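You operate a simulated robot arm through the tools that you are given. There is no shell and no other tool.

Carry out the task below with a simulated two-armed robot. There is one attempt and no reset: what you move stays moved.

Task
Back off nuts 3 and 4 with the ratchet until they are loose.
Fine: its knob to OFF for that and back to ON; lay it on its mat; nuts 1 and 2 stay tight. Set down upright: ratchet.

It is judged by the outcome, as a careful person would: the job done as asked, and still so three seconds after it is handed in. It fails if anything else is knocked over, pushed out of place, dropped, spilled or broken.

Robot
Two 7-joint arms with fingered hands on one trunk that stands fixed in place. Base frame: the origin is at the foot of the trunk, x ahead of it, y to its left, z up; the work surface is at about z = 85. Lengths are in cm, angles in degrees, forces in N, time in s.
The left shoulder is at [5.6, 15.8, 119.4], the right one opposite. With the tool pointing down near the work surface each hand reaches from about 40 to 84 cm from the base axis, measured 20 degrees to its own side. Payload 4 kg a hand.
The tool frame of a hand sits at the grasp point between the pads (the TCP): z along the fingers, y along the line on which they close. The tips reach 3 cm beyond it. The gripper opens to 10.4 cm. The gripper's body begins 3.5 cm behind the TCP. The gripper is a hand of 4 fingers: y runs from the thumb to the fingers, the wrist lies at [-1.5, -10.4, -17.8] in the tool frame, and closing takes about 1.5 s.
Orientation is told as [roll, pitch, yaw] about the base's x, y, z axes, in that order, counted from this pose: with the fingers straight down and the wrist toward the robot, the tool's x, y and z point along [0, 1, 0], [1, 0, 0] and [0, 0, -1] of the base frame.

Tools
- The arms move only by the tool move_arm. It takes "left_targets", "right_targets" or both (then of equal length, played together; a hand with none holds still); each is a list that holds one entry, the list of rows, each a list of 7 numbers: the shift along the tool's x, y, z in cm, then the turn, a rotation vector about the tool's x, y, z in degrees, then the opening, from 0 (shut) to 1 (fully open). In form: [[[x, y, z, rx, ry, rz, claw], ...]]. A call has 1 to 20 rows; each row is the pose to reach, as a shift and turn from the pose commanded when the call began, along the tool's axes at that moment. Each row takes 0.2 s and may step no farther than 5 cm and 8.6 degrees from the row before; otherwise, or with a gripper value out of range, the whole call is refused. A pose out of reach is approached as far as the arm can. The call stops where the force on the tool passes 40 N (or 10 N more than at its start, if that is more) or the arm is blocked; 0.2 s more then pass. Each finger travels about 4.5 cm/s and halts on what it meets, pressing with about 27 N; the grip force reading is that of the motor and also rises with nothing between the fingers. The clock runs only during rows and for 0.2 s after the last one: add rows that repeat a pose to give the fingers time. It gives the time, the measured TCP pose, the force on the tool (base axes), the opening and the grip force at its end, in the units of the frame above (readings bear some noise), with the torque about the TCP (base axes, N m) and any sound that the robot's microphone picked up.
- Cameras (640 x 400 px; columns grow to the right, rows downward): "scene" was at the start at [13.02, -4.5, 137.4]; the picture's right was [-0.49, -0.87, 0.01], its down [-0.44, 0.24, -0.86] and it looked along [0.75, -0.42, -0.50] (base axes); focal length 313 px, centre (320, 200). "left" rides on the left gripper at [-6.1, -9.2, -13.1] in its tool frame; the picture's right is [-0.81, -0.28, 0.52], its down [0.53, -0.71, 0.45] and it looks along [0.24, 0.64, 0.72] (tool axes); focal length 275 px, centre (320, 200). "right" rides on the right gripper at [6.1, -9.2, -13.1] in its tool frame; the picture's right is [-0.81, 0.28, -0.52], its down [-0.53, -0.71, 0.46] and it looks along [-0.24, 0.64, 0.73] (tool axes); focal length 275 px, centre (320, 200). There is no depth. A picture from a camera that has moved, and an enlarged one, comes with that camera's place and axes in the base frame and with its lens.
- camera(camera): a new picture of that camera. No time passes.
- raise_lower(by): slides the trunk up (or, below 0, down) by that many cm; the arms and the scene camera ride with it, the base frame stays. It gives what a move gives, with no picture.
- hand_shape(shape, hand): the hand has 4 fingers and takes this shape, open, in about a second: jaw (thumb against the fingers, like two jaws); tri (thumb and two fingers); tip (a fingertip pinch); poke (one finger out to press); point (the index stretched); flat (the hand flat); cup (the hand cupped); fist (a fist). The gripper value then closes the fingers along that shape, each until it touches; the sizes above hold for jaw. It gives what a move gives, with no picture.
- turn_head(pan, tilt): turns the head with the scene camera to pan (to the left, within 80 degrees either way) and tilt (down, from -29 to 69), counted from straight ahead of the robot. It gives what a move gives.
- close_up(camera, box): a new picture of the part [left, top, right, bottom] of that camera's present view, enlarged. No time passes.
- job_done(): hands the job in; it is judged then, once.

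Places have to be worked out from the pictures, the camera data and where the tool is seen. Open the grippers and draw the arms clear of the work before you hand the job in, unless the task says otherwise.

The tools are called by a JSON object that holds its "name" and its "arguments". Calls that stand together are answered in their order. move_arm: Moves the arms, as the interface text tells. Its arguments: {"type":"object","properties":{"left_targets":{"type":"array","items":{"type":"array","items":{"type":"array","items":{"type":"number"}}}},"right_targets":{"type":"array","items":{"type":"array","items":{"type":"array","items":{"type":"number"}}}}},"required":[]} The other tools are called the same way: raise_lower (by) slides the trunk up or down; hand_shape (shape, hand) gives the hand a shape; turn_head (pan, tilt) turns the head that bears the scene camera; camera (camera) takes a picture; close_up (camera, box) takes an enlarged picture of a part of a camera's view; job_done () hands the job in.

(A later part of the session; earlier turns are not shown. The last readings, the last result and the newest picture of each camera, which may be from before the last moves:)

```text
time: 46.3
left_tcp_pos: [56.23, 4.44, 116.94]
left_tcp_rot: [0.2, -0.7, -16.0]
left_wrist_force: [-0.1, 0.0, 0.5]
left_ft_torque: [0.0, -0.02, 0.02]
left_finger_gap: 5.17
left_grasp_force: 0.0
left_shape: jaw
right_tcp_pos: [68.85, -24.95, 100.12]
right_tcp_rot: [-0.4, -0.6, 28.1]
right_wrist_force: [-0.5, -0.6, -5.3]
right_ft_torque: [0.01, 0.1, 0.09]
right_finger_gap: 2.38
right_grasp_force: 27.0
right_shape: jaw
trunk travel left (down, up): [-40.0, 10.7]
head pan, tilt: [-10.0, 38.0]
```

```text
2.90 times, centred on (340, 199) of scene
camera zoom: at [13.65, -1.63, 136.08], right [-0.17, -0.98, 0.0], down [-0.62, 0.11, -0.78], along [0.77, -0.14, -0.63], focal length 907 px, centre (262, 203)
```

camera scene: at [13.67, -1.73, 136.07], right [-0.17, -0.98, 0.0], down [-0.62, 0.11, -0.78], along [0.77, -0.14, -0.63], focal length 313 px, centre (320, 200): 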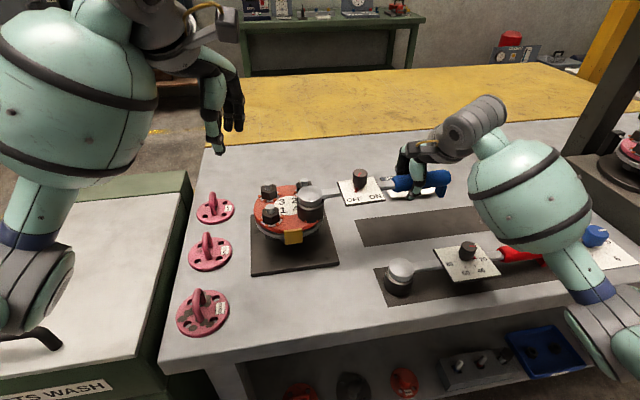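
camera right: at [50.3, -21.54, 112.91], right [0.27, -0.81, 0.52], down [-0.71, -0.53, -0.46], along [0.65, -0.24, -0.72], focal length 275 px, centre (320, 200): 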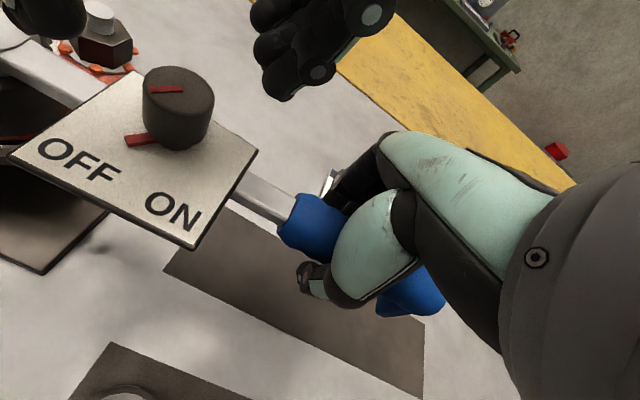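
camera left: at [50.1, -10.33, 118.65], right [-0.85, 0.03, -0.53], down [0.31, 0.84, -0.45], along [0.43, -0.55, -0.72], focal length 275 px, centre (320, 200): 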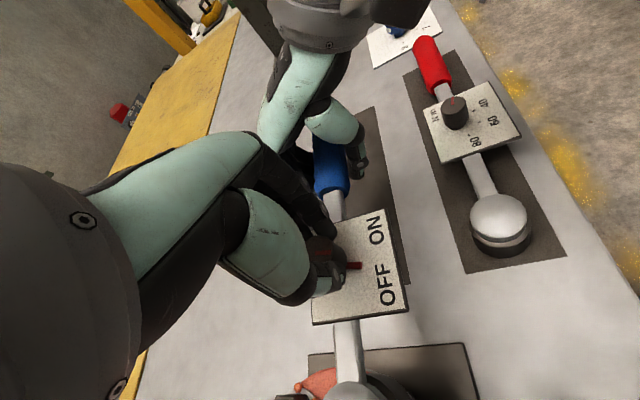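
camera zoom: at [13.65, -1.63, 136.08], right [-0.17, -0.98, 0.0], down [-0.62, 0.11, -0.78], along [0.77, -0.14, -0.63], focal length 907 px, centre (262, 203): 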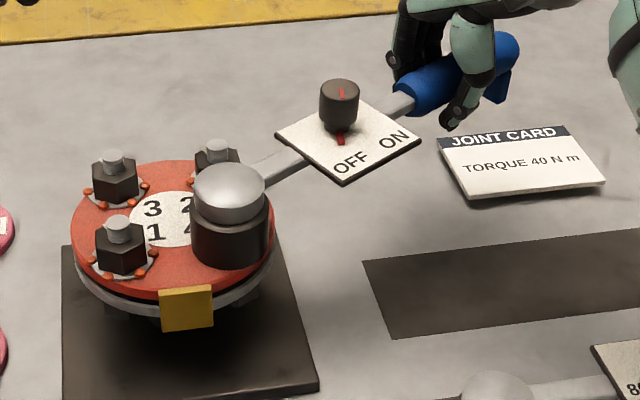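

There is still almost no resistance and no click. I make a small 8° back-stroke to feel which way the ratchet drives.

{"name": "move_arm", "arguments": {"right_targets": [[[0.05, -0.7, 0, 0, 0, 2, 0], [0.0, -1.38, 0, 0, 0, 4, 0], [-0.1, -2.07, 0, 0, 0, 6, 0], [-0.25, -2.75, 0, 0, 0, 8, 0]]]}}

{"name": "close_up", "arguments": {"camera": "right", "box": [0, 0, 320, 200]}}

```text
time: 47.3
left_tcp_pos: [56.22, 4.26, 116.96]
left_tcp_rot: [0.2, -0.6, -16.0]
left_wrist_force: [0.3, -0.5, -0.3]
left_ft_torque: [-0.02, 0.02, -0.01]
left_finger_gap: 5.17
left_grasp_force: 0.0
left_shape: jaw
right_tcp_pos: [66.45, -26.37, 100.07]
right_tcp_rot: [-0.3, -0.4, 20.0]
right_wrist_force: [-1.0, 1.0, -5.1]
right_ft_torque: [0.03, 0.07, 0.09]
right_finger_gap: 2.36
right_grasp_force: 27.2
right_shape: jaw
trunk travel left (down, up): [-40.0, 10.7]
head pan, tilt: [-10.0, 38.0]
```

```text
2.00 times, centred on (160, 100) of right
camera zoom: at [55.62, -23.77, 112.91], right [0.53, -0.67, 0.52], down [-0.48, -0.75, -0.46], along [0.7, -0.01, -0.72], focal length 551 px, centre (640, 400)
```

zoom: 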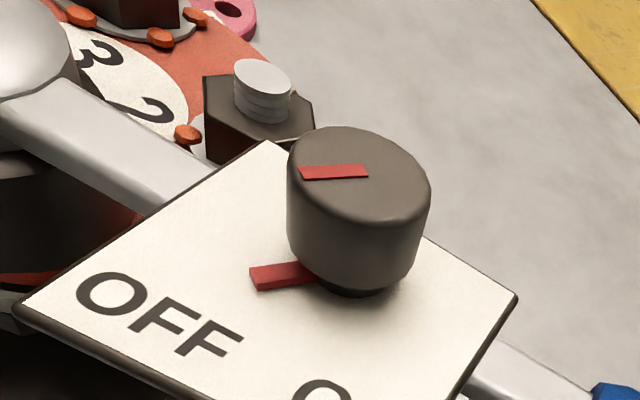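

It turns freely both ways, so I can't yet tell slipping from turning. I make a full back-stroke to about -28°, listening for clicks.

{"name": "move_arm", "arguments": {"right_targets": [[[0.1, -1.38, 0, 0, 0, 4, 0], [0.3, -2.76, 0, 0, 0, 8, 0], [0.5, -4.13, 0, 0, 0, 12, 0], [0.8, -5.49, 0, 0, 0, 16, 0], [1.2, -6.82, 0, 0, 0, 20, 0], [1.66, -8.12, 0, 0, 0, 24, 0], [2.2, -9.39, 0, 0, 0, 28, 0], [2.85, -10.62, 0, 0, 0, 32, 0], [3.57, -11.8, 0, 0, 0, 36, 0], [4.37, -12.92, 0, 0, 0, 40, 0], [5.25, -13.99, 0, 0, 0, 44, 0], [6.2, -15.0, 0, 0, 0, 48, 0]]]}}

{"name": "close_up", "arguments": {"camera": "scene", "box": [230, 130, 450, 268]}}

```text
time: 49.9
left_tcp_pos: [56.25, 4.39, 117.05]
left_tcp_rot: [0.3, -0.7, -16.0]
left_wrist_force: [0.1, 0.2, -0.2]
left_ft_torque: [0.05, 0.01, 0.04]
left_finger_gap: 5.18
left_grasp_force: 0.1
left_shape: jaw
right_tcp_pos: [50.16, -25.64, 99.94]
right_tcp_rot: [0.1, -0.6, -28.1]
right_wrist_force: [0.1, 1.5, -5.2]
right_ft_torque: [0.07, 0.07, 0.12]
right_finger_gap: 2.32
right_grasp_force: 27.2
right_shape: jaw
trunk travel left (down, up): [-40.0, 10.7]
head pan, tilt: [-10.0, 38.0]
```

```text
2.90 times, centred on (340, 199) of scene
camera zoom: at [13.64, -1.56, 136.08], right [-0.17, -0.98, 0.0], down [-0.62, 0.11, -0.78], along [0.77, -0.14, -0.63], focal length 907 px, centre (262, 203)
```

zoom: 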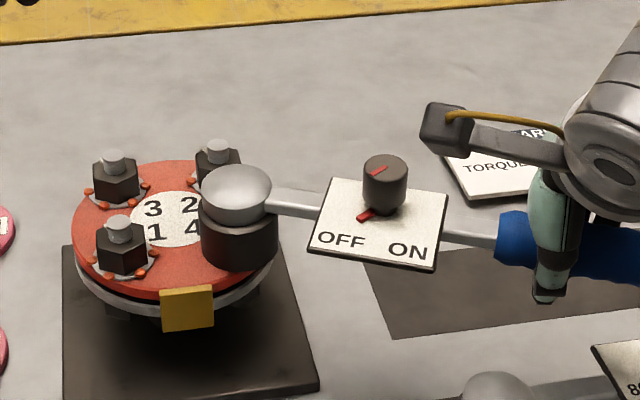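

The back-stroke is free too. Now a loosening stroke from -28°, stopping part way to read the force.

{"name": "move_arm", "arguments": {"right_targets": [[[0.11, 1.38, 0, 0, 0, -4, 0], [0.31, 2.75, 0, 0, 0, -8, 0], [0.61, 4.1, 0, 0, 0, -12, 0], [1.0, 5.42, 0, 0, 0, -16, 0], [1.49, 6.72, 0, 0, 0, -20, 0], [2.07, 7.97, 0, 0, 0, -24, 0], [2.73, 9.19, 0, 0, 0, -28, 0], [3.47, 10.36, 0, 0, 0, -32, 0], [4.29, 11.47, 0, 0, 0, -36, 0], [5.19, 12.52, 0, 0, 0, -40, 0], [6.16, 13.5, 0, 0, 0, -44, 0], [7.19, 14.42, 0, 0, 0, -48, 0]]]}}

{"name": "close_up", "arguments": {"camera": "scene", "box": [250, 140, 350, 220]}}

```text
time: 52.5
left_tcp_pos: [56.37, 4.46, 116.93]
left_tcp_rot: [0.2, -0.6, -16.0]
left_wrist_force: [-0.3, 0.4, 0.2]
left_ft_torque: [-0.01, 0.03, 0.02]
left_finger_gap: 5.14
left_grasp_force: 0.0
left_shape: jaw
right_tcp_pos: [66.61, -26.17, 100.09]
right_tcp_rot: [-0.3, -0.5, 20.1]
right_wrist_force: [-0.2, 0.1, -4.3]
right_ft_torque: [0.0, 0.08, 0.08]
right_finger_gap: 2.34
right_grasp_force: 27.5
right_shape: jaw
trunk travel left (down, up): [-40.0, 10.7]
head pan, tilt: [-10.0, 38.0]
```

```text
5.00 times, centred on (300, 180) of scene
camera zoom: at [13.73, -1.57, 136.07], right [-0.17, -0.98, 0.0], down [-0.62, 0.11, -0.78], along [0.77, -0.14, -0.63], focal length 1565 px, centre (420, 300)
```

zoom: 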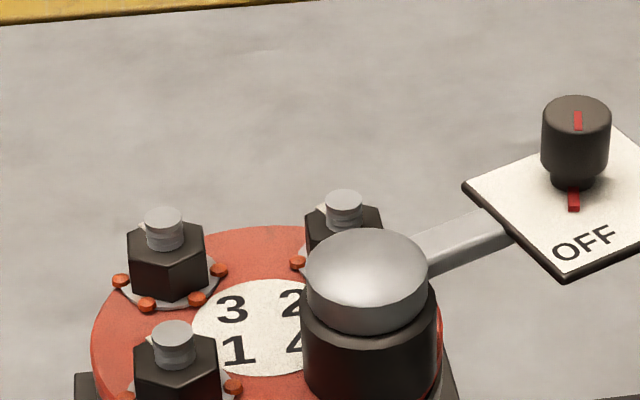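

No resistance shows anywhere, so I must look at nut 4 itself. I bring the handle back and return the left hand over the head so both hands can lift the ratchet off.

{"name": "move_arm", "arguments": {"right_targets": [[[0, -1.38, 0, 0, 0, 4, 0], [0.07, -2.76, 0, 0, 0, 8, 0], [0.25, -4.13, 0, 0, 0, 12, 0], [0.53, -5.49, 0, 0, 0, 16, 0], [0.9, -6.82, 0, 0, 0, 20, 0], [0.9, -6.82, 0, 0, 0, 20, 0], [0.9, -6.82, 0, 0, 0, 20, 0]]], "left_targets": [[[-3, 1.5, 0, 0, 0, 0, 0.72], [-6, 3, 0, 0, 0, 0, 0.72], [-9, 4.5, 0, 0, 0, 0, 0.72], [-11.25, 5.73, 1, 0, 0, 0, 0.72], [-11.25, 5.73, 4, 0, 0, 0, 0.72], [-11.25, 5.73, 7, 0, 0, 0, 0.72], [-11.25, 5.73, 8.5, 0, 0, 0, 0.72]]]}}

{"name": "camera", "arguments": {"camera": "left"}}

{"name": "close_up", "arguments": {"camera": "scene", "box": [230, 130, 390, 230]}}

```text
time: 54.1
left_tcp_pos: [58.47, -7.68, 108.02]
left_tcp_rot: [0.3, -0.7, -15.8]
left_wrist_force: [-1.0, 0.1, 0.1]
left_ft_torque: [-0.03, 0.0, 0.02]
left_finger_gap: 7.47
left_grasp_force: 0.0
left_shape: jaw
right_tcp_pos: [59.5, -27.64, 100.16]
right_tcp_rot: [0.0, -0.5, 0.0]
right_wrist_force: [0.0, 0.4, -5.1]
right_ft_torque: [0.0, 0.08, 0.0]
right_finger_gap: 2.31
right_grasp_force: 26.2
right_shape: jaw
trunk travel left (down, up): [-40.0, 10.7]
head pan, tilt: [-10.0, 38.0]
```

```text
taken
camera left: at [47.76, -11.04, 121.03], right [-0.48, -0.7, -0.52], down [-0.53, 0.71, -0.46], along [0.7, 0.06, -0.72], focal length 275 px, centre (320, 200)
```

left: 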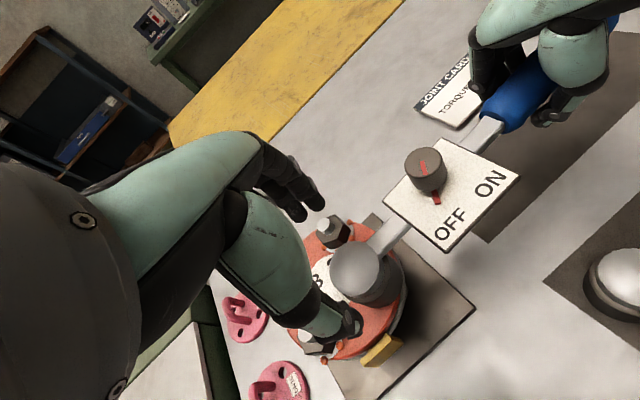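

```text
4.00 times, centred on (310, 180) of scene
camera zoom: at [13.67, -1.6, 136.07], right [-0.17, -0.98, 0.0], down [-0.62, 0.11, -0.78], along [0.77, -0.14, -0.63], focal length 1252 px, centre (360, 280)
```

zoom: 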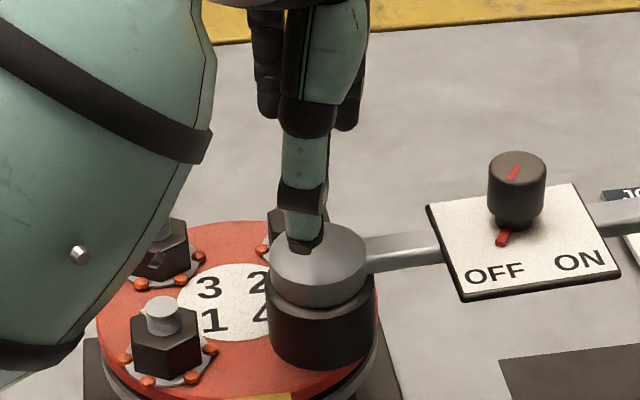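

The head centre is (58.65,-7.8). I lower the left hand over it and close, then lift both hands 5 cm to expose nut 4.

{"name": "move_arm", "arguments": {"left_targets": [[[-0.1, 0.19, 2.5, 0, 0, 0, 0.72], [-0.1, 0.19, 5, 0, 0, 0, 0.72], [-0.1, 0.19, 7.4, 0, 0, 0, 0.72], [-0.1, 0.19, 7.4, 0, 0, 0, 0.6], [-0.1, 0.19, 7.4, 0, 0, 0, 0.5], [-0.1, 0.19, 7.4, 0, 0, 0, 0.4], [-0.1, 0.19, 7.4, 0, 0, 0, 0.2], [-0.1, 0.19, 7.4, 0, 0, 0, 0], [-0.1, 0.19, 7.4, 0, 0, 0, 0], [-0.1, 0.19, 7.4, 0, 0, 0, 0]]]}}

{"name": "close_up", "arguments": {"camera": "scene", "box": [230, 130, 390, 230]}}

```text
time: 56.3
left_tcp_pos: [58.61, -8.01, 100.88]
left_tcp_rot: [0.2, -0.6, -16.0]
left_wrist_force: [-1.3, -4.2, 1.5]
left_ft_torque: [-0.07, 0.19, -0.18]
left_finger_gap: 4.56
left_grasp_force: 27.0
left_shape: jaw
right_tcp_pos: [59.56, -27.54, 100.24]
right_tcp_rot: [0.0, -0.6, 0.2]
right_wrist_force: [0.0, 3.6, -4.8]
right_ft_torque: [0.07, 0.05, 0.16]
right_finger_gap: 2.33
right_grasp_force: 27.1
right_shape: jaw
trunk travel left (down, up): [-40.0, 10.7]
head pan, tilt: [-10.0, 38.0]
```

```text
4.00 times, centred on (310, 180) of scene
camera zoom: at [13.63, -1.61, 136.08], right [-0.17, -0.98, 0.0], down [-0.62, 0.11, -0.78], along [0.77, -0.14, -0.63], focal length 1252 px, centre (360, 280)
```

zoom: 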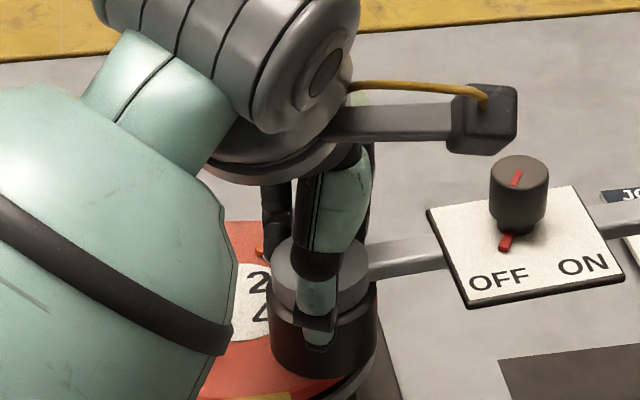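

Both hands hold again. I lift 5.5 cm and inspect nut 4.

{"name": "move_arm", "arguments": {"left_targets": [[[0, 0, -0.8, 0, 0, 0, 0], [0, 0, -1.8, 0, 0, 0, 0], [0, 0, -3, 0, 0, 0, 0], [0, 0, -4.2, 0, 0, 0, 0], [0, 0, -5.5, 0, 0, 0, 0], [0, 0, -7, 0, 0, 0, 0]]], "right_targets": [[[0, 0, -0.8, 0, 0, 0, 0], [0, 0, -1.8, 0, 0, 0, 0], [0, 0, -3, 0, 0, 0, 0], [0, 0, -4.2, 0, 0, 0, 0], [0, 0, -5.5, 0, 0, 0, 0], [0, 0, -7, 0, 0, 0, 0]]]}}

{"name": "close_up", "arguments": {"camera": "scene", "box": [245, 140, 345, 220]}}

{"name": "close_up", "arguments": {"camera": "left", "box": [270, 190, 430, 370]}}

```text
time: 57.7
left_tcp_pos: [58.7, -8.04, 107.9]
left_tcp_rot: [0.2, -0.8, -16.0]
left_wrist_force: [0.1, -6.8, -1.7]
left_ft_torque: [-0.15, -0.02, -0.25]
left_finger_gap: 4.49
left_grasp_force: 27.3
left_shape: jaw
right_tcp_pos: [59.65, -27.81, 106.99]
right_tcp_rot: [-0.1, -0.6, 0.1]
right_wrist_force: [-0.4, 6.3, -4.7]
right_ft_torque: [0.11, 0.04, 0.18]
right_finger_gap: 2.32
right_grasp_force: 27.2
right_shape: jaw
trunk travel left (down, up): [-40.0, 10.7]
head pan, tilt: [-10.0, 38.0]
```

```text
5.00 times, centred on (295, 180) of scene
camera zoom: at [13.69, -1.6, 136.07], right [-0.17, -0.98, 0.0], down [-0.62, 0.11, -0.78], along [0.77, -0.14, -0.63], focal length 1565 px, centre (445, 300)
```

zoom: 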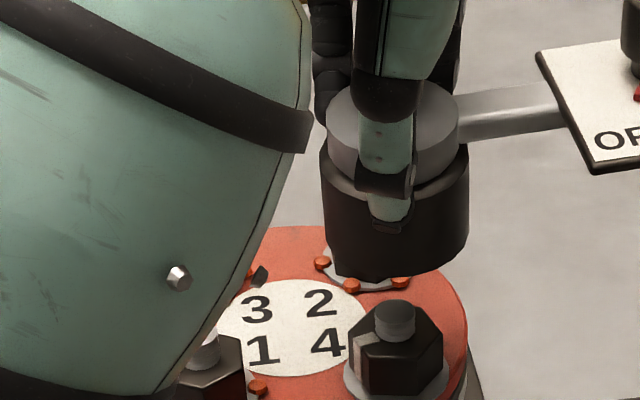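

```text
2.22 times, centred on (350, 280) of left
camera zoom: at [48.03, -11.28, 120.84], right [-0.48, -0.7, -0.52], down [-0.53, 0.71, -0.46], along [0.7, 0.06, -0.72], focal length 612 px, centre (253, 22)
```

zoom: 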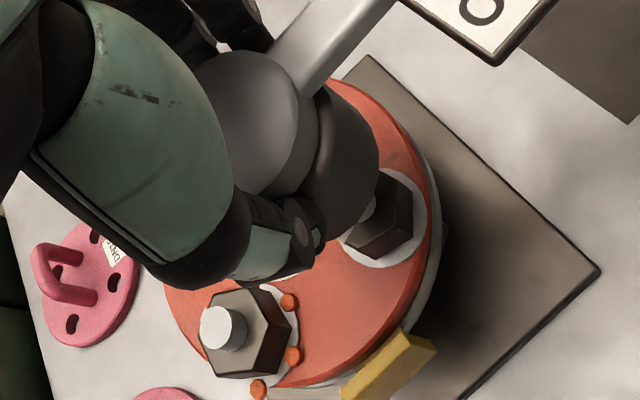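

Nut 4 has clearly turned: its facets and white mark moved and the red seal beads are gone. I carry the ratchet over to nut 3 (shift +7.4,+7.4), which will also open the view of nut 4.

{"name": "move_arm", "arguments": {"left_targets": [[[1.82, 1.02, 0, 0, 0, 0, 0], [3.65, 2.03, 0, 0, 0, 0, 0], [5.47, 3.05, 0, 0, 0, 0, 0], [7.3, 4.06, 0, 0, 0, 0, 0], [9.12, 5.08, 0, 0, 0, 0, 0], [9.12, 5.08, 0, 0, 0, 0, 0]]], "right_targets": [[[1.47, 1.48, 0, 0, 0, 0, 0], [2.95, 2.96, 0, 0, 0, 0, 0], [4.42, 4.44, 0, 0, 0, 0, 0], [5.9, 5.92, 0, 0, 0, 0, 0], [7.37, 7.4, 0, 0, 0, 0, 0], [7.37, 7.4, 0, 0, 0, 0, 0]]]}}

{"name": "close_up", "arguments": {"camera": "scene", "box": [245, 130, 345, 250]}}

{"name": "close_up", "arguments": {"camera": "left", "box": [270, 190, 430, 370]}}

{"name": "camera", "arguments": {"camera": "scene"}}

```text
time: 59.1
left_tcp_pos: [65.86, -0.51, 107.95]
left_tcp_rot: [0.2, -0.6, -16.1]
left_wrist_force: [0.0, -10.6, -1.8]
left_ft_torque: [-0.24, -0.07, -0.25]
left_finger_gap: 4.53
left_grasp_force: 27.0
left_shape: jaw
right_tcp_pos: [67.2, -20.28, 107.22]
right_tcp_rot: [0.1, -0.5, 0.1]
right_wrist_force: [-0.2, 10.4, -5.6]
right_ft_torque: [0.14, 0.0, 0.29]
right_finger_gap: 2.31
right_grasp_force: 27.0
right_shape: jaw
trunk travel left (down, up): [-40.0, 10.7]
head pan, tilt: [-10.0, 38.0]
```

```text
3.33 times, centred on (295, 190) of scene
camera zoom: at [13.67, -1.67, 136.07], right [-0.17, -0.98, 0.0], down [-0.62, 0.11, -0.78], along [0.77, -0.14, -0.63], focal length 1044 px, centre (403, 233)
```

zoom: 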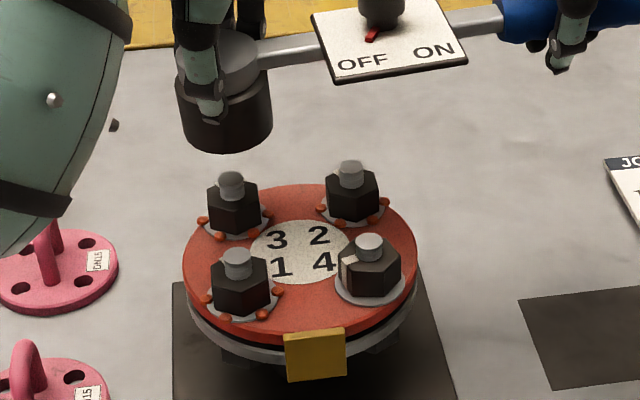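

```text
2.22 times, centred on (350, 280) of left
camera zoom: at [55.19, -3.81, 120.97], right [-0.48, -0.7, -0.52], down [-0.53, 0.71, -0.46], along [0.7, 0.06, -0.72], focal length 612 px, centre (253, 22)
```

zoom: 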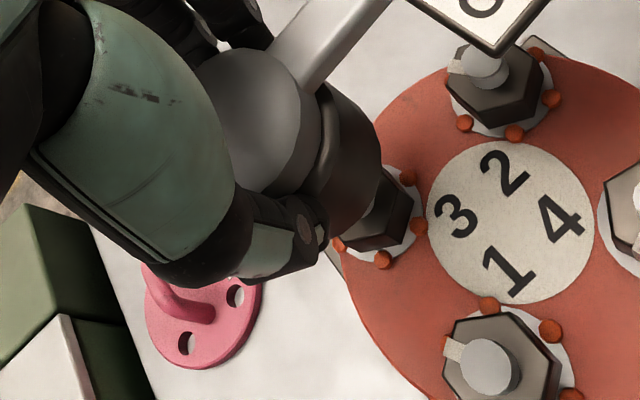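

```text
taken
camera scene: at [13.67, -1.67, 136.07], right [-0.17, -0.98, 0.0], down [-0.62, 0.11, -0.78], along [0.77, -0.14, -0.63], focal length 313 px, centre (320, 200)
```

scene: 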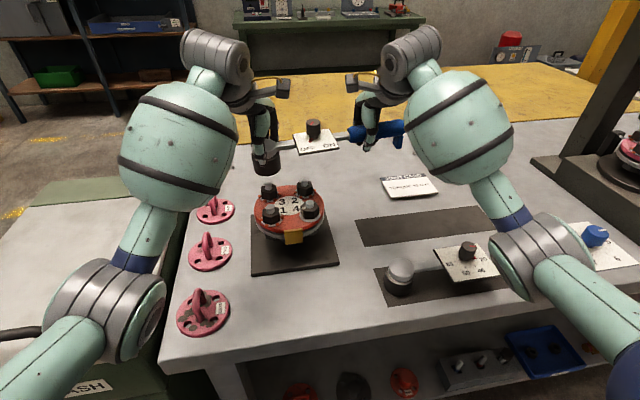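

Nut 4 stands without its beads while nuts 1, 2 and 3 still have theirs. I zoom in on nut 4 and on the socket over nut 3.

{"name": "close_up", "arguments": {"camera": "scene", "box": [296, 180, 336, 230]}}

{"name": "close_up", "arguments": {"camera": "scene", "box": [240, 130, 304, 210]}}

{"name": "close_up", "arguments": {"camera": "left", "box": [320, 190, 480, 330]}}

```text
8.00 times, centred on (316, 205) of scene
camera zoom: at [13.67, -1.67, 136.07], right [-0.17, -0.98, 0.0], down [-0.62, 0.11, -0.78], along [0.77, -0.14, -0.63], focal length 2504 px, centre (352, 160)
```

zoom: 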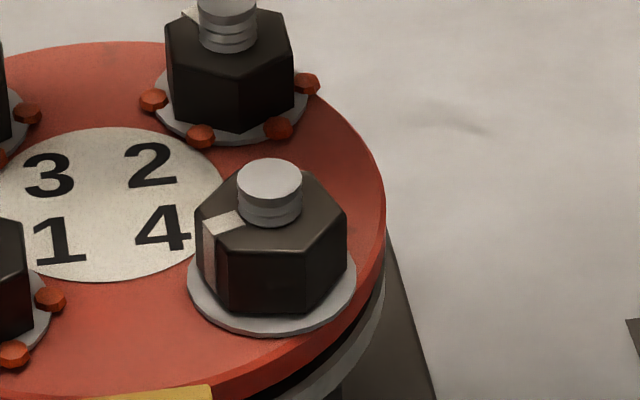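

```text
5.00 times, centred on (272, 170) of scene
camera zoom: at [13.67, -1.67, 136.07], right [-0.17, -0.98, 0.0], down [-0.62, 0.11, -0.78], along [0.77, -0.14, -0.63], focal length 1565 px, centre (560, 350)
```

zoom: 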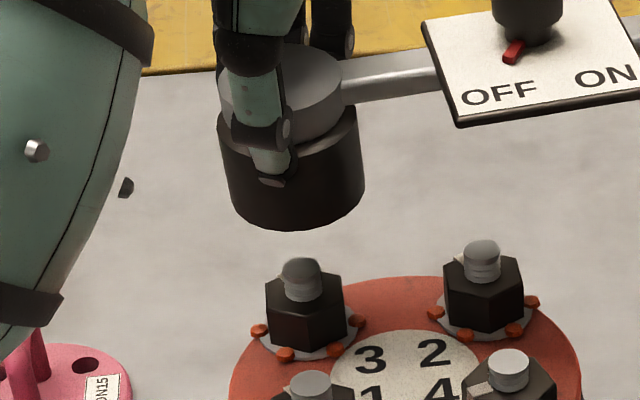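

```text
2.86 times, centred on (400, 260) of left
camera zoom: at [55.19, -3.81, 120.97], right [-0.48, -0.7, -0.52], down [-0.53, 0.71, -0.46], along [0.7, 0.06, -0.72], focal length 786 px, centre (91, 29)
```

zoom: 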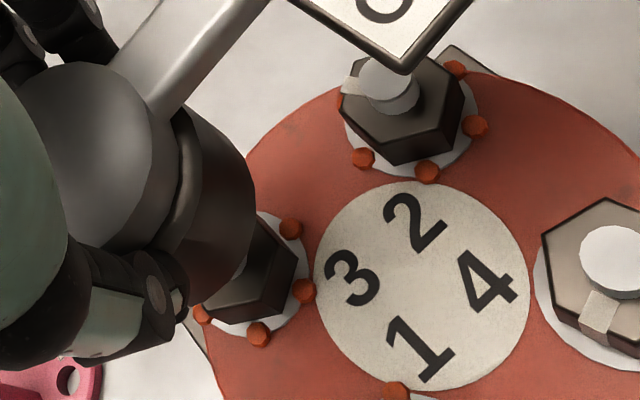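

Sideways the socket is about 1–2 mm short of nut 3 in y, and x looks right. I correct slightly and lower 2.5 cm before checking again.

{"name": "move_arm", "arguments": {"left_targets": [[[0.14, 0.06, 0.6, 0, 0, 0, 0], [0.14, 0.06, 1.3, 0, 0, 0, 0], [0.14, 0.06, 2.0, 0, 0, 0, 0], [0.14, 0.06, 2.6, 0, 0, 0, 0], [0.14, 0.06, 2.6, 0, 0, 0, 0]]], "right_targets": [[[0.12, 0.1, 0.6, 0, 0, 0, 0], [0.12, 0.1, 1.3, 0, 0, 0, 0], [0.12, 0.1, 2.0, 0, 0, 0, 0], [0.12, 0.1, 2.6, 0, 0, 0, 0], [0.12, 0.1, 2.6, 0, 0, 0, 0]]]}}

{"name": "close_up", "arguments": {"camera": "scene", "box": [240, 130, 304, 210]}}

{"name": "close_up", "arguments": {"camera": "left", "box": [320, 190, 480, 330]}}

```text
time: 60.3
left_tcp_pos: [66.14, -0.3, 105.19]
left_tcp_rot: [0.1, -0.6, -16.1]
left_wrist_force: [0.2, -9.6, -2.7]
left_ft_torque: [-0.15, -0.09, -0.26]
left_finger_gap: 4.49
left_grasp_force: 26.9
left_shape: jaw
right_tcp_pos: [67.22, -20.39, 104.31]
right_tcp_rot: [0.0, -0.6, 0.0]
right_wrist_force: [-0.5, 9.5, -5.0]
right_ft_torque: [0.13, 0.04, 0.26]
right_finger_gap: 2.3
right_grasp_force: 27.3
right_shape: jaw
trunk travel left (down, up): [-40.0, 10.7]
head pan, tilt: [-10.0, 38.0]
```

```text
5.00 times, centred on (272, 170) of scene
camera zoom: at [13.71, -1.6, 136.07], right [-0.17, -0.98, 0.0], down [-0.62, 0.11, -0.78], along [0.77, -0.14, -0.63], focal length 1565 px, centre (560, 350)
```

zoom: 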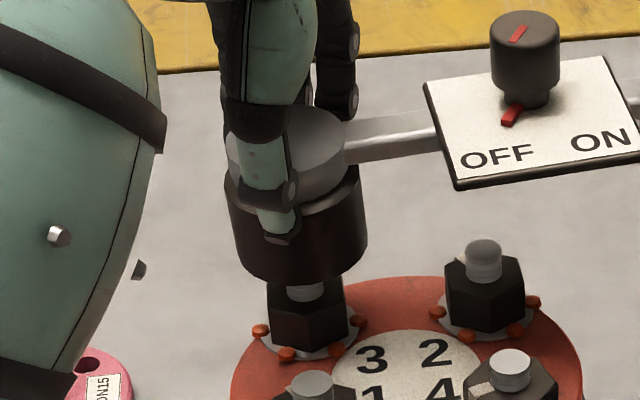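

```text
2.86 times, centred on (400, 260) of left
camera zoom: at [55.5, -3.71, 118.19], right [-0.48, -0.7, -0.52], down [-0.53, 0.71, -0.46], along [0.69, 0.06, -0.72], focal length 786 px, centre (91, 29)
```

zoom: 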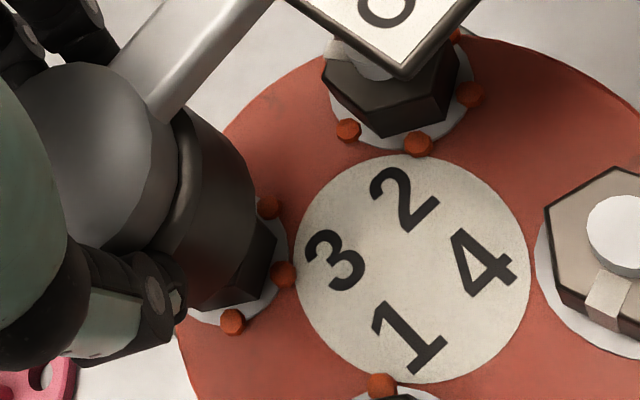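

The socket lines up with nut 3, and I estimate the bar and plate will clear nut 2's stud by about 0.7 cm once seated. I lower 3.8 cm in small steps.

{"name": "move_arm", "arguments": {"left_targets": [[[0, 0, 0.5, 0, 0, 0, 0], [0, 0, 1.0, 0, 0, 0, 0], [0, 0, 1.5, 0, 0, 0, 0], [0, 0, 2.0, 0, 0, 0, 0], [0, 0, 2.5, 0, 0, 0, 0], [0, 0, 3.0, 0, 0, 0, 0], [0, 0, 3.4, 0, 0, 0, 0], [0, 0, 3.8, 0, 0, 0, 0], [0, 0, 3.8, 0, 0, 0, 0]]], "right_targets": [[[0, 0, 0.5, 0, 0, 0, 0], [0, 0, 1.0, 0, 0, 0, 0], [0, 0, 1.5, 0, 0, 0, 0], [0, 0, 2.0, 0, 0, 0, 0], [0, 0, 2.5, 0, 0, 0, 0], [0, 0, 3.0, 0, 0, 0, 0], [0, 0, 3.4, 0, 0, 0, 0], [0, 0, 3.8, 0, 0, 0, 0], [0, 0, 3.8, 0, 0, 0, 0]]]}}

{"name": "close_up", "arguments": {"camera": "scene", "box": [240, 140, 368, 220]}}

{"name": "close_up", "arguments": {"camera": "left", "box": [320, 190, 480, 330]}}

```text
time: 62.3
left_tcp_pos: [66.26, -0.43, 101.38]
left_tcp_rot: [0.2, -0.6, -15.9]
left_wrist_force: [-0.2, -4.3, -2.6]
left_ft_torque: [-0.05, -0.06, -0.2]
left_finger_gap: 4.48
left_grasp_force: 26.2
left_shape: jaw
right_tcp_pos: [67.15, -20.15, 100.6]
right_tcp_rot: [-0.1, -0.6, 0.0]
right_wrist_force: [0.5, 4.6, -5.9]
right_ft_torque: [0.1, 0.05, 0.13]
right_finger_gap: 2.31
right_grasp_force: 27.1
right_shape: jaw
trunk travel left (down, up): [-40.0, 10.7]
head pan, tilt: [-10.0, 38.0]
```

```text
5.00 times, centred on (304, 180) of scene
camera zoom: at [13.73, -1.6, 136.07], right [-0.17, -0.98, 0.0], down [-0.62, 0.11, -0.78], along [0.77, -0.14, -0.63], focal length 1565 px, centre (400, 300)
```

zoom: 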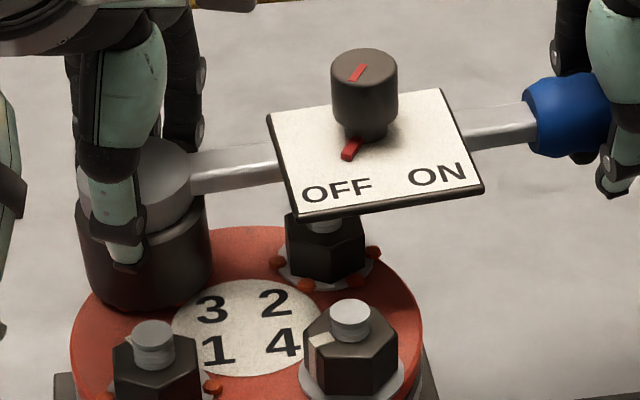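

```text
2.86 times, centred on (400, 260) of left
camera zoom: at [55.55, -3.7, 114.38], right [-0.48, -0.7, -0.52], down [-0.53, 0.71, -0.46], along [0.69, 0.06, -0.72], focal length 786 px, centre (91, 29)
```

zoom: 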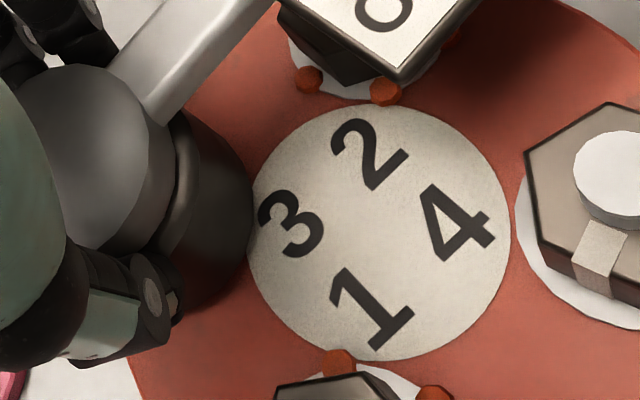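

The socket is deep over nut 3 and the plate still clears nut 2. I lower the last 0.7 cm until it seats.

{"name": "move_arm", "arguments": {"left_targets": [[[0, 0, 0.25, 0, 0, 0, 0], [0, 0, 0.5, 0, 0, 0, 0], [0, 0, 0.7, 0, 0, 0, 0], [0, 0, 0.9, 0, 0, 0, 0], [0, 0, 0.9, 0, 0, 0, 0]]], "right_targets": [[[0, 0, 0.25, 0, 0, 0, 0], [0, 0, 0.5, 0, 0, 0, 0], [0, 0, 0.7, 0, 0, 0, 0], [0, 0, 0.9, 0, 0, 0, 0], [0, 0, 0.9, 0, 0, 0, 0]]]}}

{"name": "close_up", "arguments": {"camera": "scene", "box": [240, 140, 368, 220]}}

```text
time: 63.5
left_tcp_pos: [66.13, -0.48, 100.81]
left_tcp_rot: [0.3, -0.9, -15.9]
left_wrist_force: [1.6, -8.0, 11.4]
left_ft_torque: [-0.02, 0.1, -0.18]
left_finger_gap: 4.56
left_grasp_force: 26.8
left_shape: jaw
right_tcp_pos: [67.19, -20.24, 99.6]
right_tcp_rot: [-0.1, -0.6, 0.0]
right_wrist_force: [-0.3, 7.4, -5.5]
right_ft_torque: [0.14, 0.11, 0.18]
right_finger_gap: 2.31
right_grasp_force: 26.6
right_shape: jaw
trunk travel left (down, up): [-40.0, 10.7]
head pan, tilt: [-10.0, 38.0]
```

```text
5.00 times, centred on (304, 180) of scene
camera zoom: at [13.57, -1.6, 136.1], right [-0.17, -0.98, 0.0], down [-0.62, 0.11, -0.78], along [0.77, -0.14, -0.63], focal length 1565 px, centre (400, 300)
```

zoom: 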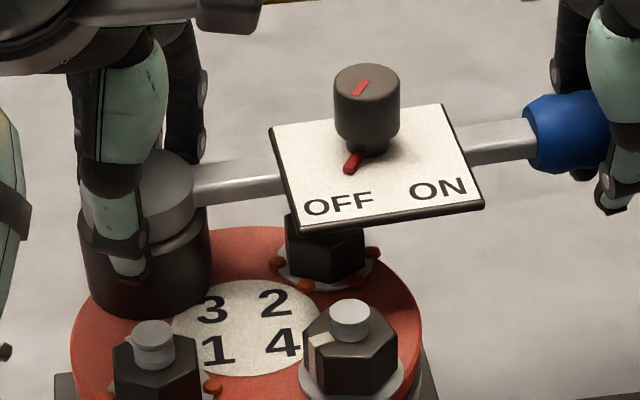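

Seated on nut 3 (11 N). I level the handle, release the head with the left hand part-open, and take the left arm up and away to the left.

{"name": "move_arm", "arguments": {"left_targets": [[[0, 0, -0.3, 0, 0, 0, 0], [0, 0, -0.3, 0, 0, 0, 0.3], [0, 0, -0.3, 0, 0, 0, 0.62], [0, 0, -0.3, 0, 0, 0, 0.62], [0, 0, -0.3, 0, 0, 0, 0.62], [0, 0, -2.5, 0, 0, 0, 0.62], [0, 0, -6, 0, 0, 0, 0.62], [0, 0, -10, 0, 0, 0, 0.62], [0, 0, -14, 0, 0, 0, 0.62], [3.5, -3, -15, 0, 0, 0, 0.62], [7, -6, -15, 0, 0, 0, 0.62], [10.5, -9, -15, 0, 0, 0, 0.62]]], "right_targets": [[[0, 0, -0.2, 0, 0, 0, 0], [0, 0, -0.35, 0, 0, 0, 0], [0, 0, -0.35, 0, 0, 0, 0], [0, 0, -0.35, 0, 0, 0, 0], [0, 0, -0.35, 0, 0, 0, 0], [0, 0, -0.35, 0, 0, 0, 0], [0, 0, -0.35, 0, 0, 0, 0], [0, 0, -0.35, 0, 0, 0, 0], [0, 0, -0.35, 0, 0, 0, 0], [0, 0, -0.35, 0, 0, 0, 0], [0, 0, -0.35, 0, 0, 0, 0], [0, 0, -0.35, 0, 0, 0, 0]]]}}

{"name": "camera", "arguments": {"camera": "scene"}}

{"name": "close_up", "arguments": {"camera": "scene", "box": [240, 140, 368, 220]}}

```text
time: 66.1
left_tcp_pos: [60.54, 12.31, 115.22]
left_tcp_rot: [0.2, -0.6, -15.9]
left_wrist_force: [0.5, 1.0, 1.0]
left_ft_torque: [-0.03, -0.01, -0.02]
left_finger_gap: 6.42
left_grasp_force: 0.1
left_shape: jaw
right_tcp_pos: [67.08, -20.04, 100.16]
right_tcp_rot: [-0.2, -0.6, 0.0]
right_wrist_force: [0.1, -0.2, -4.4]
right_ft_torque: [-0.01, 0.06, 0.04]
right_finger_gap: 2.29
right_grasp_force: 27.1
right_shape: jaw
trunk travel left (down, up): [-40.0, 10.7]
head pan, tilt: [-10.0, 38.0]
```

```text
taken
camera scene: at [13.64, -1.35, 136.08], right [-0.17, -0.98, 0.0], down [-0.62, 0.11, -0.78], along [0.77, -0.14, -0.63], focal length 313 px, centre (320, 200)
```

scene: 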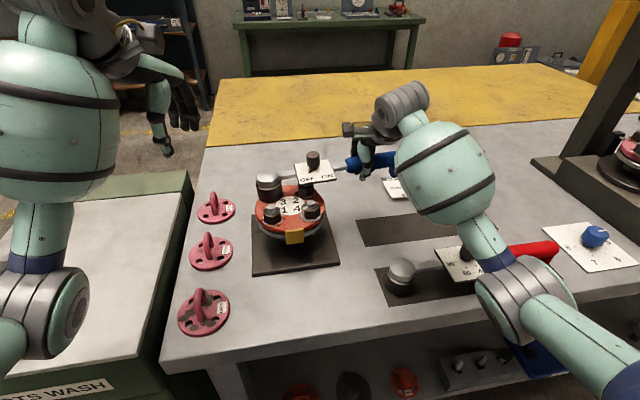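

```text
5.00 times, centred on (304, 180) of scene
camera zoom: at [13.64, -1.35, 136.08], right [-0.17, -0.98, 0.0], down [-0.62, 0.11, -0.78], along [0.77, -0.14, -0.63], focal length 1565 px, centre (400, 300)
```

zoom: 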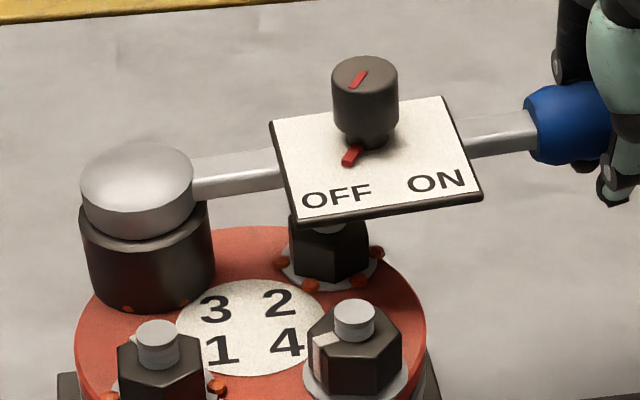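

The seated ratchet stands level and nut 3's beads still show. I make a back-stroke of 36° (free-wheeling), then I'll pull counter-clockwise.

{"name": "move_arm", "arguments": {"right_targets": [[[0, -1.38, 0, 0, 0, 4, 0], [0.07, -2.76, 0, 0, 0, 8, 0], [0.25, -4.13, 0, 0, 0, 12, 0], [0.53, -5.49, 0, 0, 0, 16, 0], [0.9, -6.82, 0, 0, 0, 20, 0], [1.36, -8.12, 0, 0, 0, 24, 0], [1.91, -9.39, 0, 0, 0, 28, 0], [2.55, -10.62, 0, 0, 0, 32, 0], [3.27, -11.8, 0, 0, 0, 36, 0], [3.27, -11.8, 0, 0, 0, 36, 0]]]}}

{"name": "close_up", "arguments": {"camera": "scene", "box": [230, 130, 390, 230]}}

```text
time: 68.3
left_tcp_pos: [60.55, 12.09, 115.27]
left_tcp_rot: [0.2, -0.5, -16.0]
left_wrist_force: [0.4, 0.2, -0.4]
left_ft_torque: [0.01, -0.01, -0.02]
left_finger_gap: 6.42
left_grasp_force: 0.1
left_shape: jaw
right_tcp_pos: [55.39, -17.09, 99.91]
right_tcp_rot: [0.4, -0.4, -36.0]
right_wrist_force: [-0.5, 0.7, -4.5]
right_ft_torque: [0.06, 0.07, 0.07]
right_finger_gap: 2.31
right_grasp_force: 27.1
right_shape: jaw
trunk travel left (down, up): [-40.0, 10.7]
head pan, tilt: [-10.0, 38.0]
```

```text
4.00 times, centred on (310, 180) of scene
camera zoom: at [13.69, -1.59, 136.07], right [-0.17, -0.98, 0.0], down [-0.62, 0.11, -0.78], along [0.77, -0.14, -0.63], focal length 1252 px, centre (360, 280)
```

zoom: 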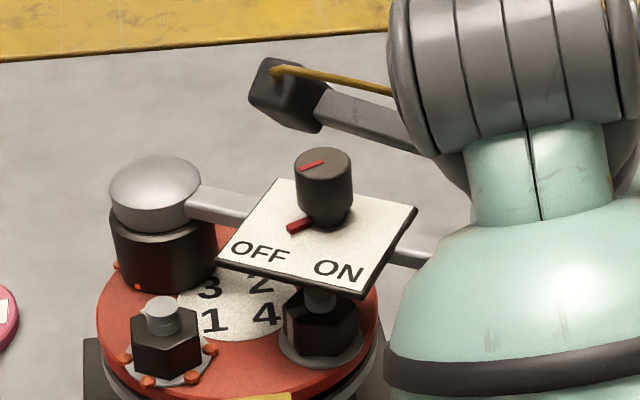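

The back-stroke went freely and the plate clears nut 4. Now the loosening stroke, 52° counter-clockwise.

{"name": "move_arm", "arguments": {"right_targets": [[[0.11, 1.38, 0, 0, 0, -4, 0], [0.31, 2.75, 0, 0, 0, -8, 0], [0.61, 4.1, 0, 0, 0, -12, 0], [1.0, 5.42, 0, 0, 0, -16, 0], [1.49, 6.72, 0, 0, 0, -20, 0], [2.07, 7.97, 0, 0, 0, -24, 0], [2.73, 9.19, 0, 0, 0, -28, 0], [3.47, 10.36, 0, 0, 0, -32, 0], [4.29, 11.47, 0, 0, 0, -36, 0], [5.19, 12.52, 0, 0, 0, -40, 0], [6.16, 13.5, 0, 0, 0, -44, 0], [7.19, 14.42, 0, 0, 0, -48, 0], [8.29, 15.26, 0, 0, 0, -52, 0], [8.29, 15.26, 0, 0, 0, -52, 0]]]}}

{"name": "close_up", "arguments": {"camera": "scene", "box": [230, 130, 390, 230]}}

```text
time: 71.3
left_tcp_pos: [60.56, 12.01, 115.24]
left_tcp_rot: [0.3, -0.6, -16.0]
left_wrist_force: [-0.3, -0.3, 0.5]
left_ft_torque: [0.0, 0.04, -0.02]
left_finger_gap: 6.43
left_grasp_force: 0.1
left_shape: jaw
right_tcp_pos: [72.64, -19.31, 100.14]
right_tcp_rot: [-0.2, -0.5, 16.0]
right_wrist_force: [0.3, -0.1, -4.8]
right_ft_torque: [-0.01, 0.04, 0.03]
right_finger_gap: 2.28
right_grasp_force: 27.2
right_shape: jaw
trunk travel left (down, up): [-40.0, 10.7]
head pan, tilt: [-10.0, 38.0]
```

```text
4.00 times, centred on (310, 180) of scene
camera zoom: at [13.68, -1.61, 136.07], right [-0.17, -0.98, 0.0], down [-0.62, 0.11, -0.78], along [0.77, -0.14, -0.63], focal length 1252 px, centre (360, 280)
```

zoom: 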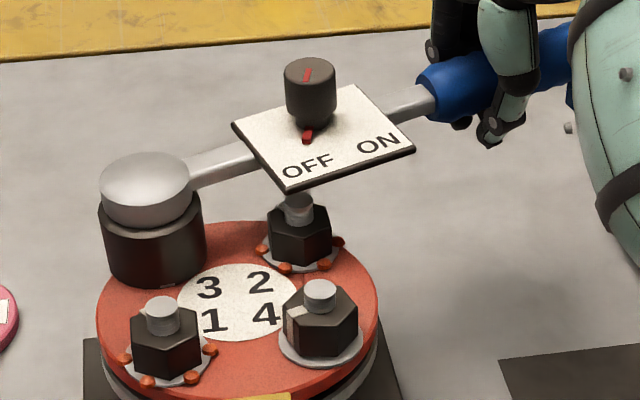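

Nut 3's beads have now vanished too. I do a second back-stroke and a second loosening stroke for good measure.

{"name": "move_arm", "arguments": {"right_targets": [[[0.0, -1.38, 0, 0, 0, 4, 0], [0.07, -2.76, 0, 0, 0, 8, 0], [0.25, -4.13, 0, 0, 0, 12, 0], [0.53, -5.49, 0, 0, 0, 16, 0], [0.9, -6.82, 0, 0, 0, 20, 0], [1.36, -8.12, 0, 0, 0, 24, 0], [1.91, -9.39, 0, 0, 0, 28, 0], [2.55, -10.62, 0, 0, 0, 32, 0], [3.27, -11.8, 0, 0, 0, 36, 0], [4.07, -12.92, 0, 0, 0, 40, 0], [4.95, -13.99, 0, 0, 0, 44, 0], [5.9, -15.0, 0, 0, 0, 48, 0], [6.92, -15.93, 0, 0, 0, 52, 0], [6.92, -15.93, 0, 0, 0, 52, 0]]]}}

{"name": "move_arm", "arguments": {"right_targets": [[[0.11, 1.38, 0, 0, 0, -4, 0], [0.31, 2.75, 0, 0, 0, -8, 0], [0.61, 4.1, 0, 0, 0, -12, 0], [1.0, 5.42, 0, 0, 0, -16, 0], [1.49, 6.72, 0, 0, 0, -20, 0], [2.07, 7.97, 0, 0, 0, -24, 0], [2.73, 9.19, 0, 0, 0, -28, 0], [3.47, 10.36, 0, 0, 0, -32, 0], [4.29, 11.47, 0, 0, 0, -36, 0], [5.19, 12.52, 0, 0, 0, -40, 0], [6.16, 13.5, 0, 0, 0, -44, 0], [7.19, 14.42, 0, 0, 0, -48, 0], [8.29, 15.26, 0, 0, 0, -52, 0], [8.29, 15.26, 0, 0, 0, -52, 0]]]}}

{"name": "close_up", "arguments": {"camera": "scene", "box": [230, 130, 390, 230]}}

```text
time: 74.3
left_tcp_pos: [60.65, 11.99, 115.23]
left_tcp_rot: [0.2, -0.6, -16.0]
left_wrist_force: [0.8, 0.6, 0.2]
left_ft_torque: [0.0, -0.01, 0.0]
left_finger_gap: 6.43
left_grasp_force: 0.1
left_shape: jaw
right_tcp_pos: [55.23, -16.9, 99.93]
right_tcp_rot: [0.3, -0.4, -36.0]
right_wrist_force: [0.4, 0.6, -5.3]
right_ft_torque: [0.04, 0.06, 0.11]
right_finger_gap: 2.29
right_grasp_force: 26.8
right_shape: jaw
trunk travel left (down, up): [-40.0, 10.7]
head pan, tilt: [-10.0, 38.0]
```

```text
time: 77.3
left_tcp_pos: [60.59, 12.16, 115.24]
left_tcp_rot: [0.2, -0.6, -16.0]
left_wrist_force: [-0.4, -0.7, 0.2]
left_ft_torque: [0.01, 0.01, -0.02]
left_finger_gap: 6.4
left_grasp_force: 0.1
left_shape: jaw
right_tcp_pos: [72.24, -19.31, 100.25]
right_tcp_rot: [-0.2, -0.4, 16.1]
right_wrist_force: [0.3, 0.5, -4.5]
right_ft_torque: [0.04, 0.0, -0.01]
right_finger_gap: 2.28
right_grasp_force: 26.6
right_shape: jaw
trunk travel left (down, up): [-40.0, 10.7]
head pan, tilt: [-10.0, 38.0]
```

```text
4.00 times, centred on (310, 180) of scene
camera zoom: at [13.68, -1.6, 136.07], right [-0.17, -0.98, 0.0], down [-0.62, 0.11, -0.78], along [0.77, -0.14, -0.63], focal length 1252 px, centre (360, 280)
```

zoom: 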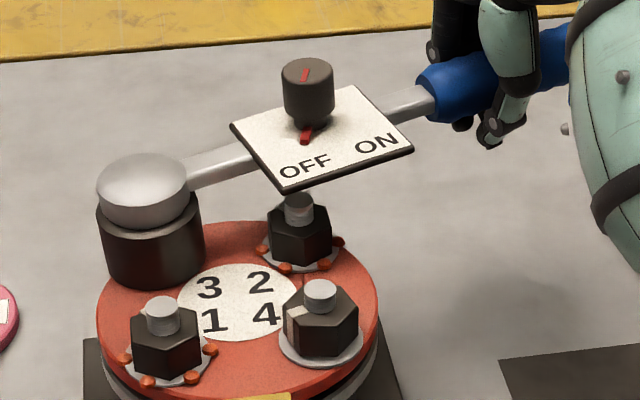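

Nut 3 has now had about 100° of loosening. I swing the handle back to straight and bring the left hand over the head at about (66.1,-0.5) to lift the ratchet off again.

{"name": "move_arm", "arguments": {"right_targets": [[[0.0, -1.38, 0, 0, 0, 4, 0], [0.07, -2.76, 0, 0, 0, 8, 0], [0.25, -4.13, 0, 0, 0, 12, 0], [0.53, -5.49, 0, 0, 0, 16, 0], [0.53, -5.49, 0, 0, 0, 16, 0], [0.53, -5.49, 0, 0, 0, 16, 0], [0.53, -5.49, 0, 0, 0, 16, 0]]], "left_targets": [[[-2.7, 2.2, 0, 0, 0, 0, 0.72], [-5.4, 4.4, 0, 0, 0, 0, 0.72], [-8, 6.6, 0, 0, 0, 0, 0.72], [-10.7, 8.8, 0, 0, 0, 0, 0.72], [-10.7, 8.8, 3, 0, 0, 0, 0.72], [-10.7, 8.8, 6.5, 0, 0, 0, 0.72], [-10.7, 8.8, 6.5, 0, 0, 0, 0.72]]]}}

{"name": "camera", "arguments": {"camera": "left"}}

{"name": "close_up", "arguments": {"camera": "scene", "box": [230, 130, 390, 230]}}

```text
time: 78.9
left_tcp_pos: [65.95, -0.55, 108.96]
left_tcp_rot: [0.2, -0.7, -16.1]
left_wrist_force: [-0.1, -0.2, 0.1]
left_ft_torque: [-0.01, 0.02, -0.03]
left_finger_gap: 7.45
left_grasp_force: 0.1
left_shape: jaw
right_tcp_pos: [66.82, -20.22, 100.02]
right_tcp_rot: [0.0, -0.6, -0.1]
right_wrist_force: [0.8, -1.2, -4.9]
right_ft_torque: [0.05, 0.02, -0.02]
right_finger_gap: 2.29
right_grasp_force: 26.6
right_shape: jaw
trunk travel left (down, up): [-40.0, 10.7]
head pan, tilt: [-10.0, 38.0]
```

```text
taken
camera left: at [55.33, -3.87, 121.93], right [-0.48, -0.7, -0.52], down [-0.53, 0.71, -0.46], along [0.7, 0.06, -0.72], focal length 275 px, centre (320, 200)
```

left: 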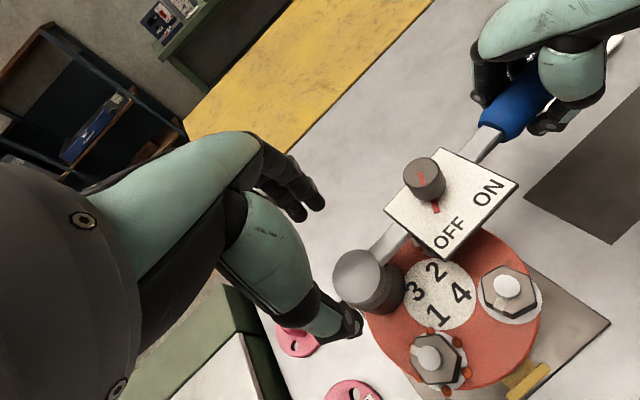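

```text
4.00 times, centred on (310, 180) of scene
camera zoom: at [13.65, -1.6, 136.08], right [-0.17, -0.98, 0.0], down [-0.62, 0.11, -0.78], along [0.77, -0.14, -0.63], focal length 1252 px, centre (360, 280)
```

zoom: 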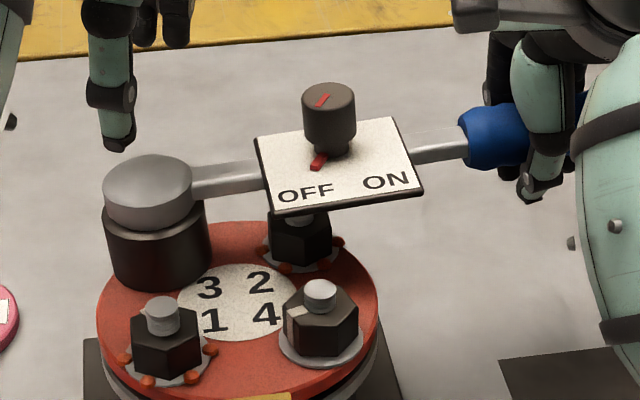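

The head appears about 0.3 cm further out than the left TCP. I correct, lower over it and close, with the right hand holding still.

{"name": "move_arm", "arguments": {"left_targets": [[[0.35, 0.2, 2.8, 0, 0, 0, 0.72], [0.35, 0.2, 5.6, 0, 0, 0, 0.72], [0.35, 0.2, 8.2, 0, 0, 0, 0.72], [0.35, 0.2, 8.2, 0, 0, 0, 0.6], [0.35, 0.2, 8.2, 0, 0, 0, 0.5], [0.35, 0.2, 8.2, 0, 0, 0, 0.4], [0.35, 0.2, 8.2, 0, 0, 0, 0.2], [0.35, 0.2, 8.2, 0, 0, 0, 0], [0.35, 0.2, 8.2, 0, 0, 0, 0], [0.35, 0.2, 8.2, 0, 0, 0, 0]]]}}

{"name": "close_up", "arguments": {"camera": "scene", "box": [230, 130, 390, 230]}}

{"name": "camera", "arguments": {"camera": "left"}}

```text
time: 81.1
left_tcp_pos: [66.19, -0.35, 101.08]
left_tcp_rot: [0.2, -0.7, -16.0]
left_wrist_force: [-1.5, 1.7, 3.7]
left_ft_torque: [0.06, 0.1, 0.02]
left_finger_gap: 4.55
left_grasp_force: 26.4
left_shape: jaw
right_tcp_pos: [66.81, -20.17, 100.02]
right_tcp_rot: [0.0, -0.5, 0.0]
right_wrist_force: [-0.5, -0.3, -5.3]
right_ft_torque: [-0.01, 0.01, 0.11]
right_finger_gap: 2.24
right_grasp_force: 27.1
right_shape: jaw
trunk travel left (down, up): [-40.0, 10.7]
head pan, tilt: [-10.0, 38.0]
```

```text
4.00 times, centred on (310, 180) of scene
camera zoom: at [13.62, -1.58, 136.08], right [-0.17, -0.98, 0.0], down [-0.62, 0.11, -0.78], along [0.77, -0.14, -0.63], focal length 1252 px, centre (360, 280)
```

zoom: 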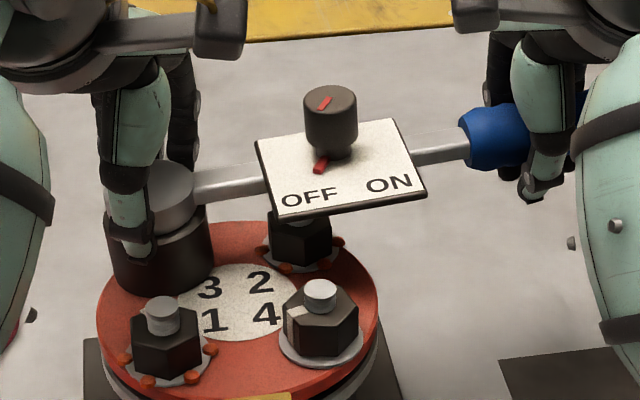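

```text
taken
camera left: at [55.5, -3.54, 113.98], right [-0.48, -0.7, -0.52], down [-0.53, 0.71, -0.46], along [0.7, 0.06, -0.72], focal length 275 px, centre (320, 200)
```

left: 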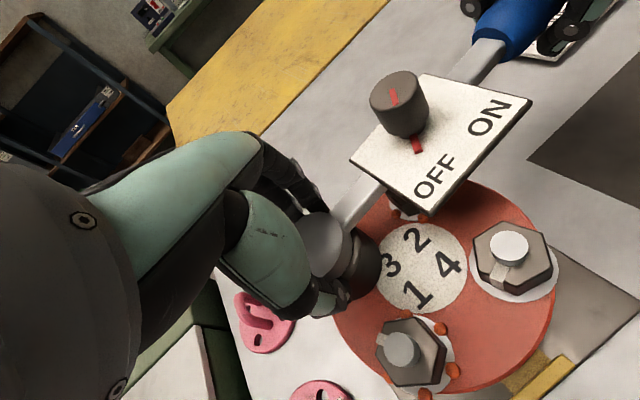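

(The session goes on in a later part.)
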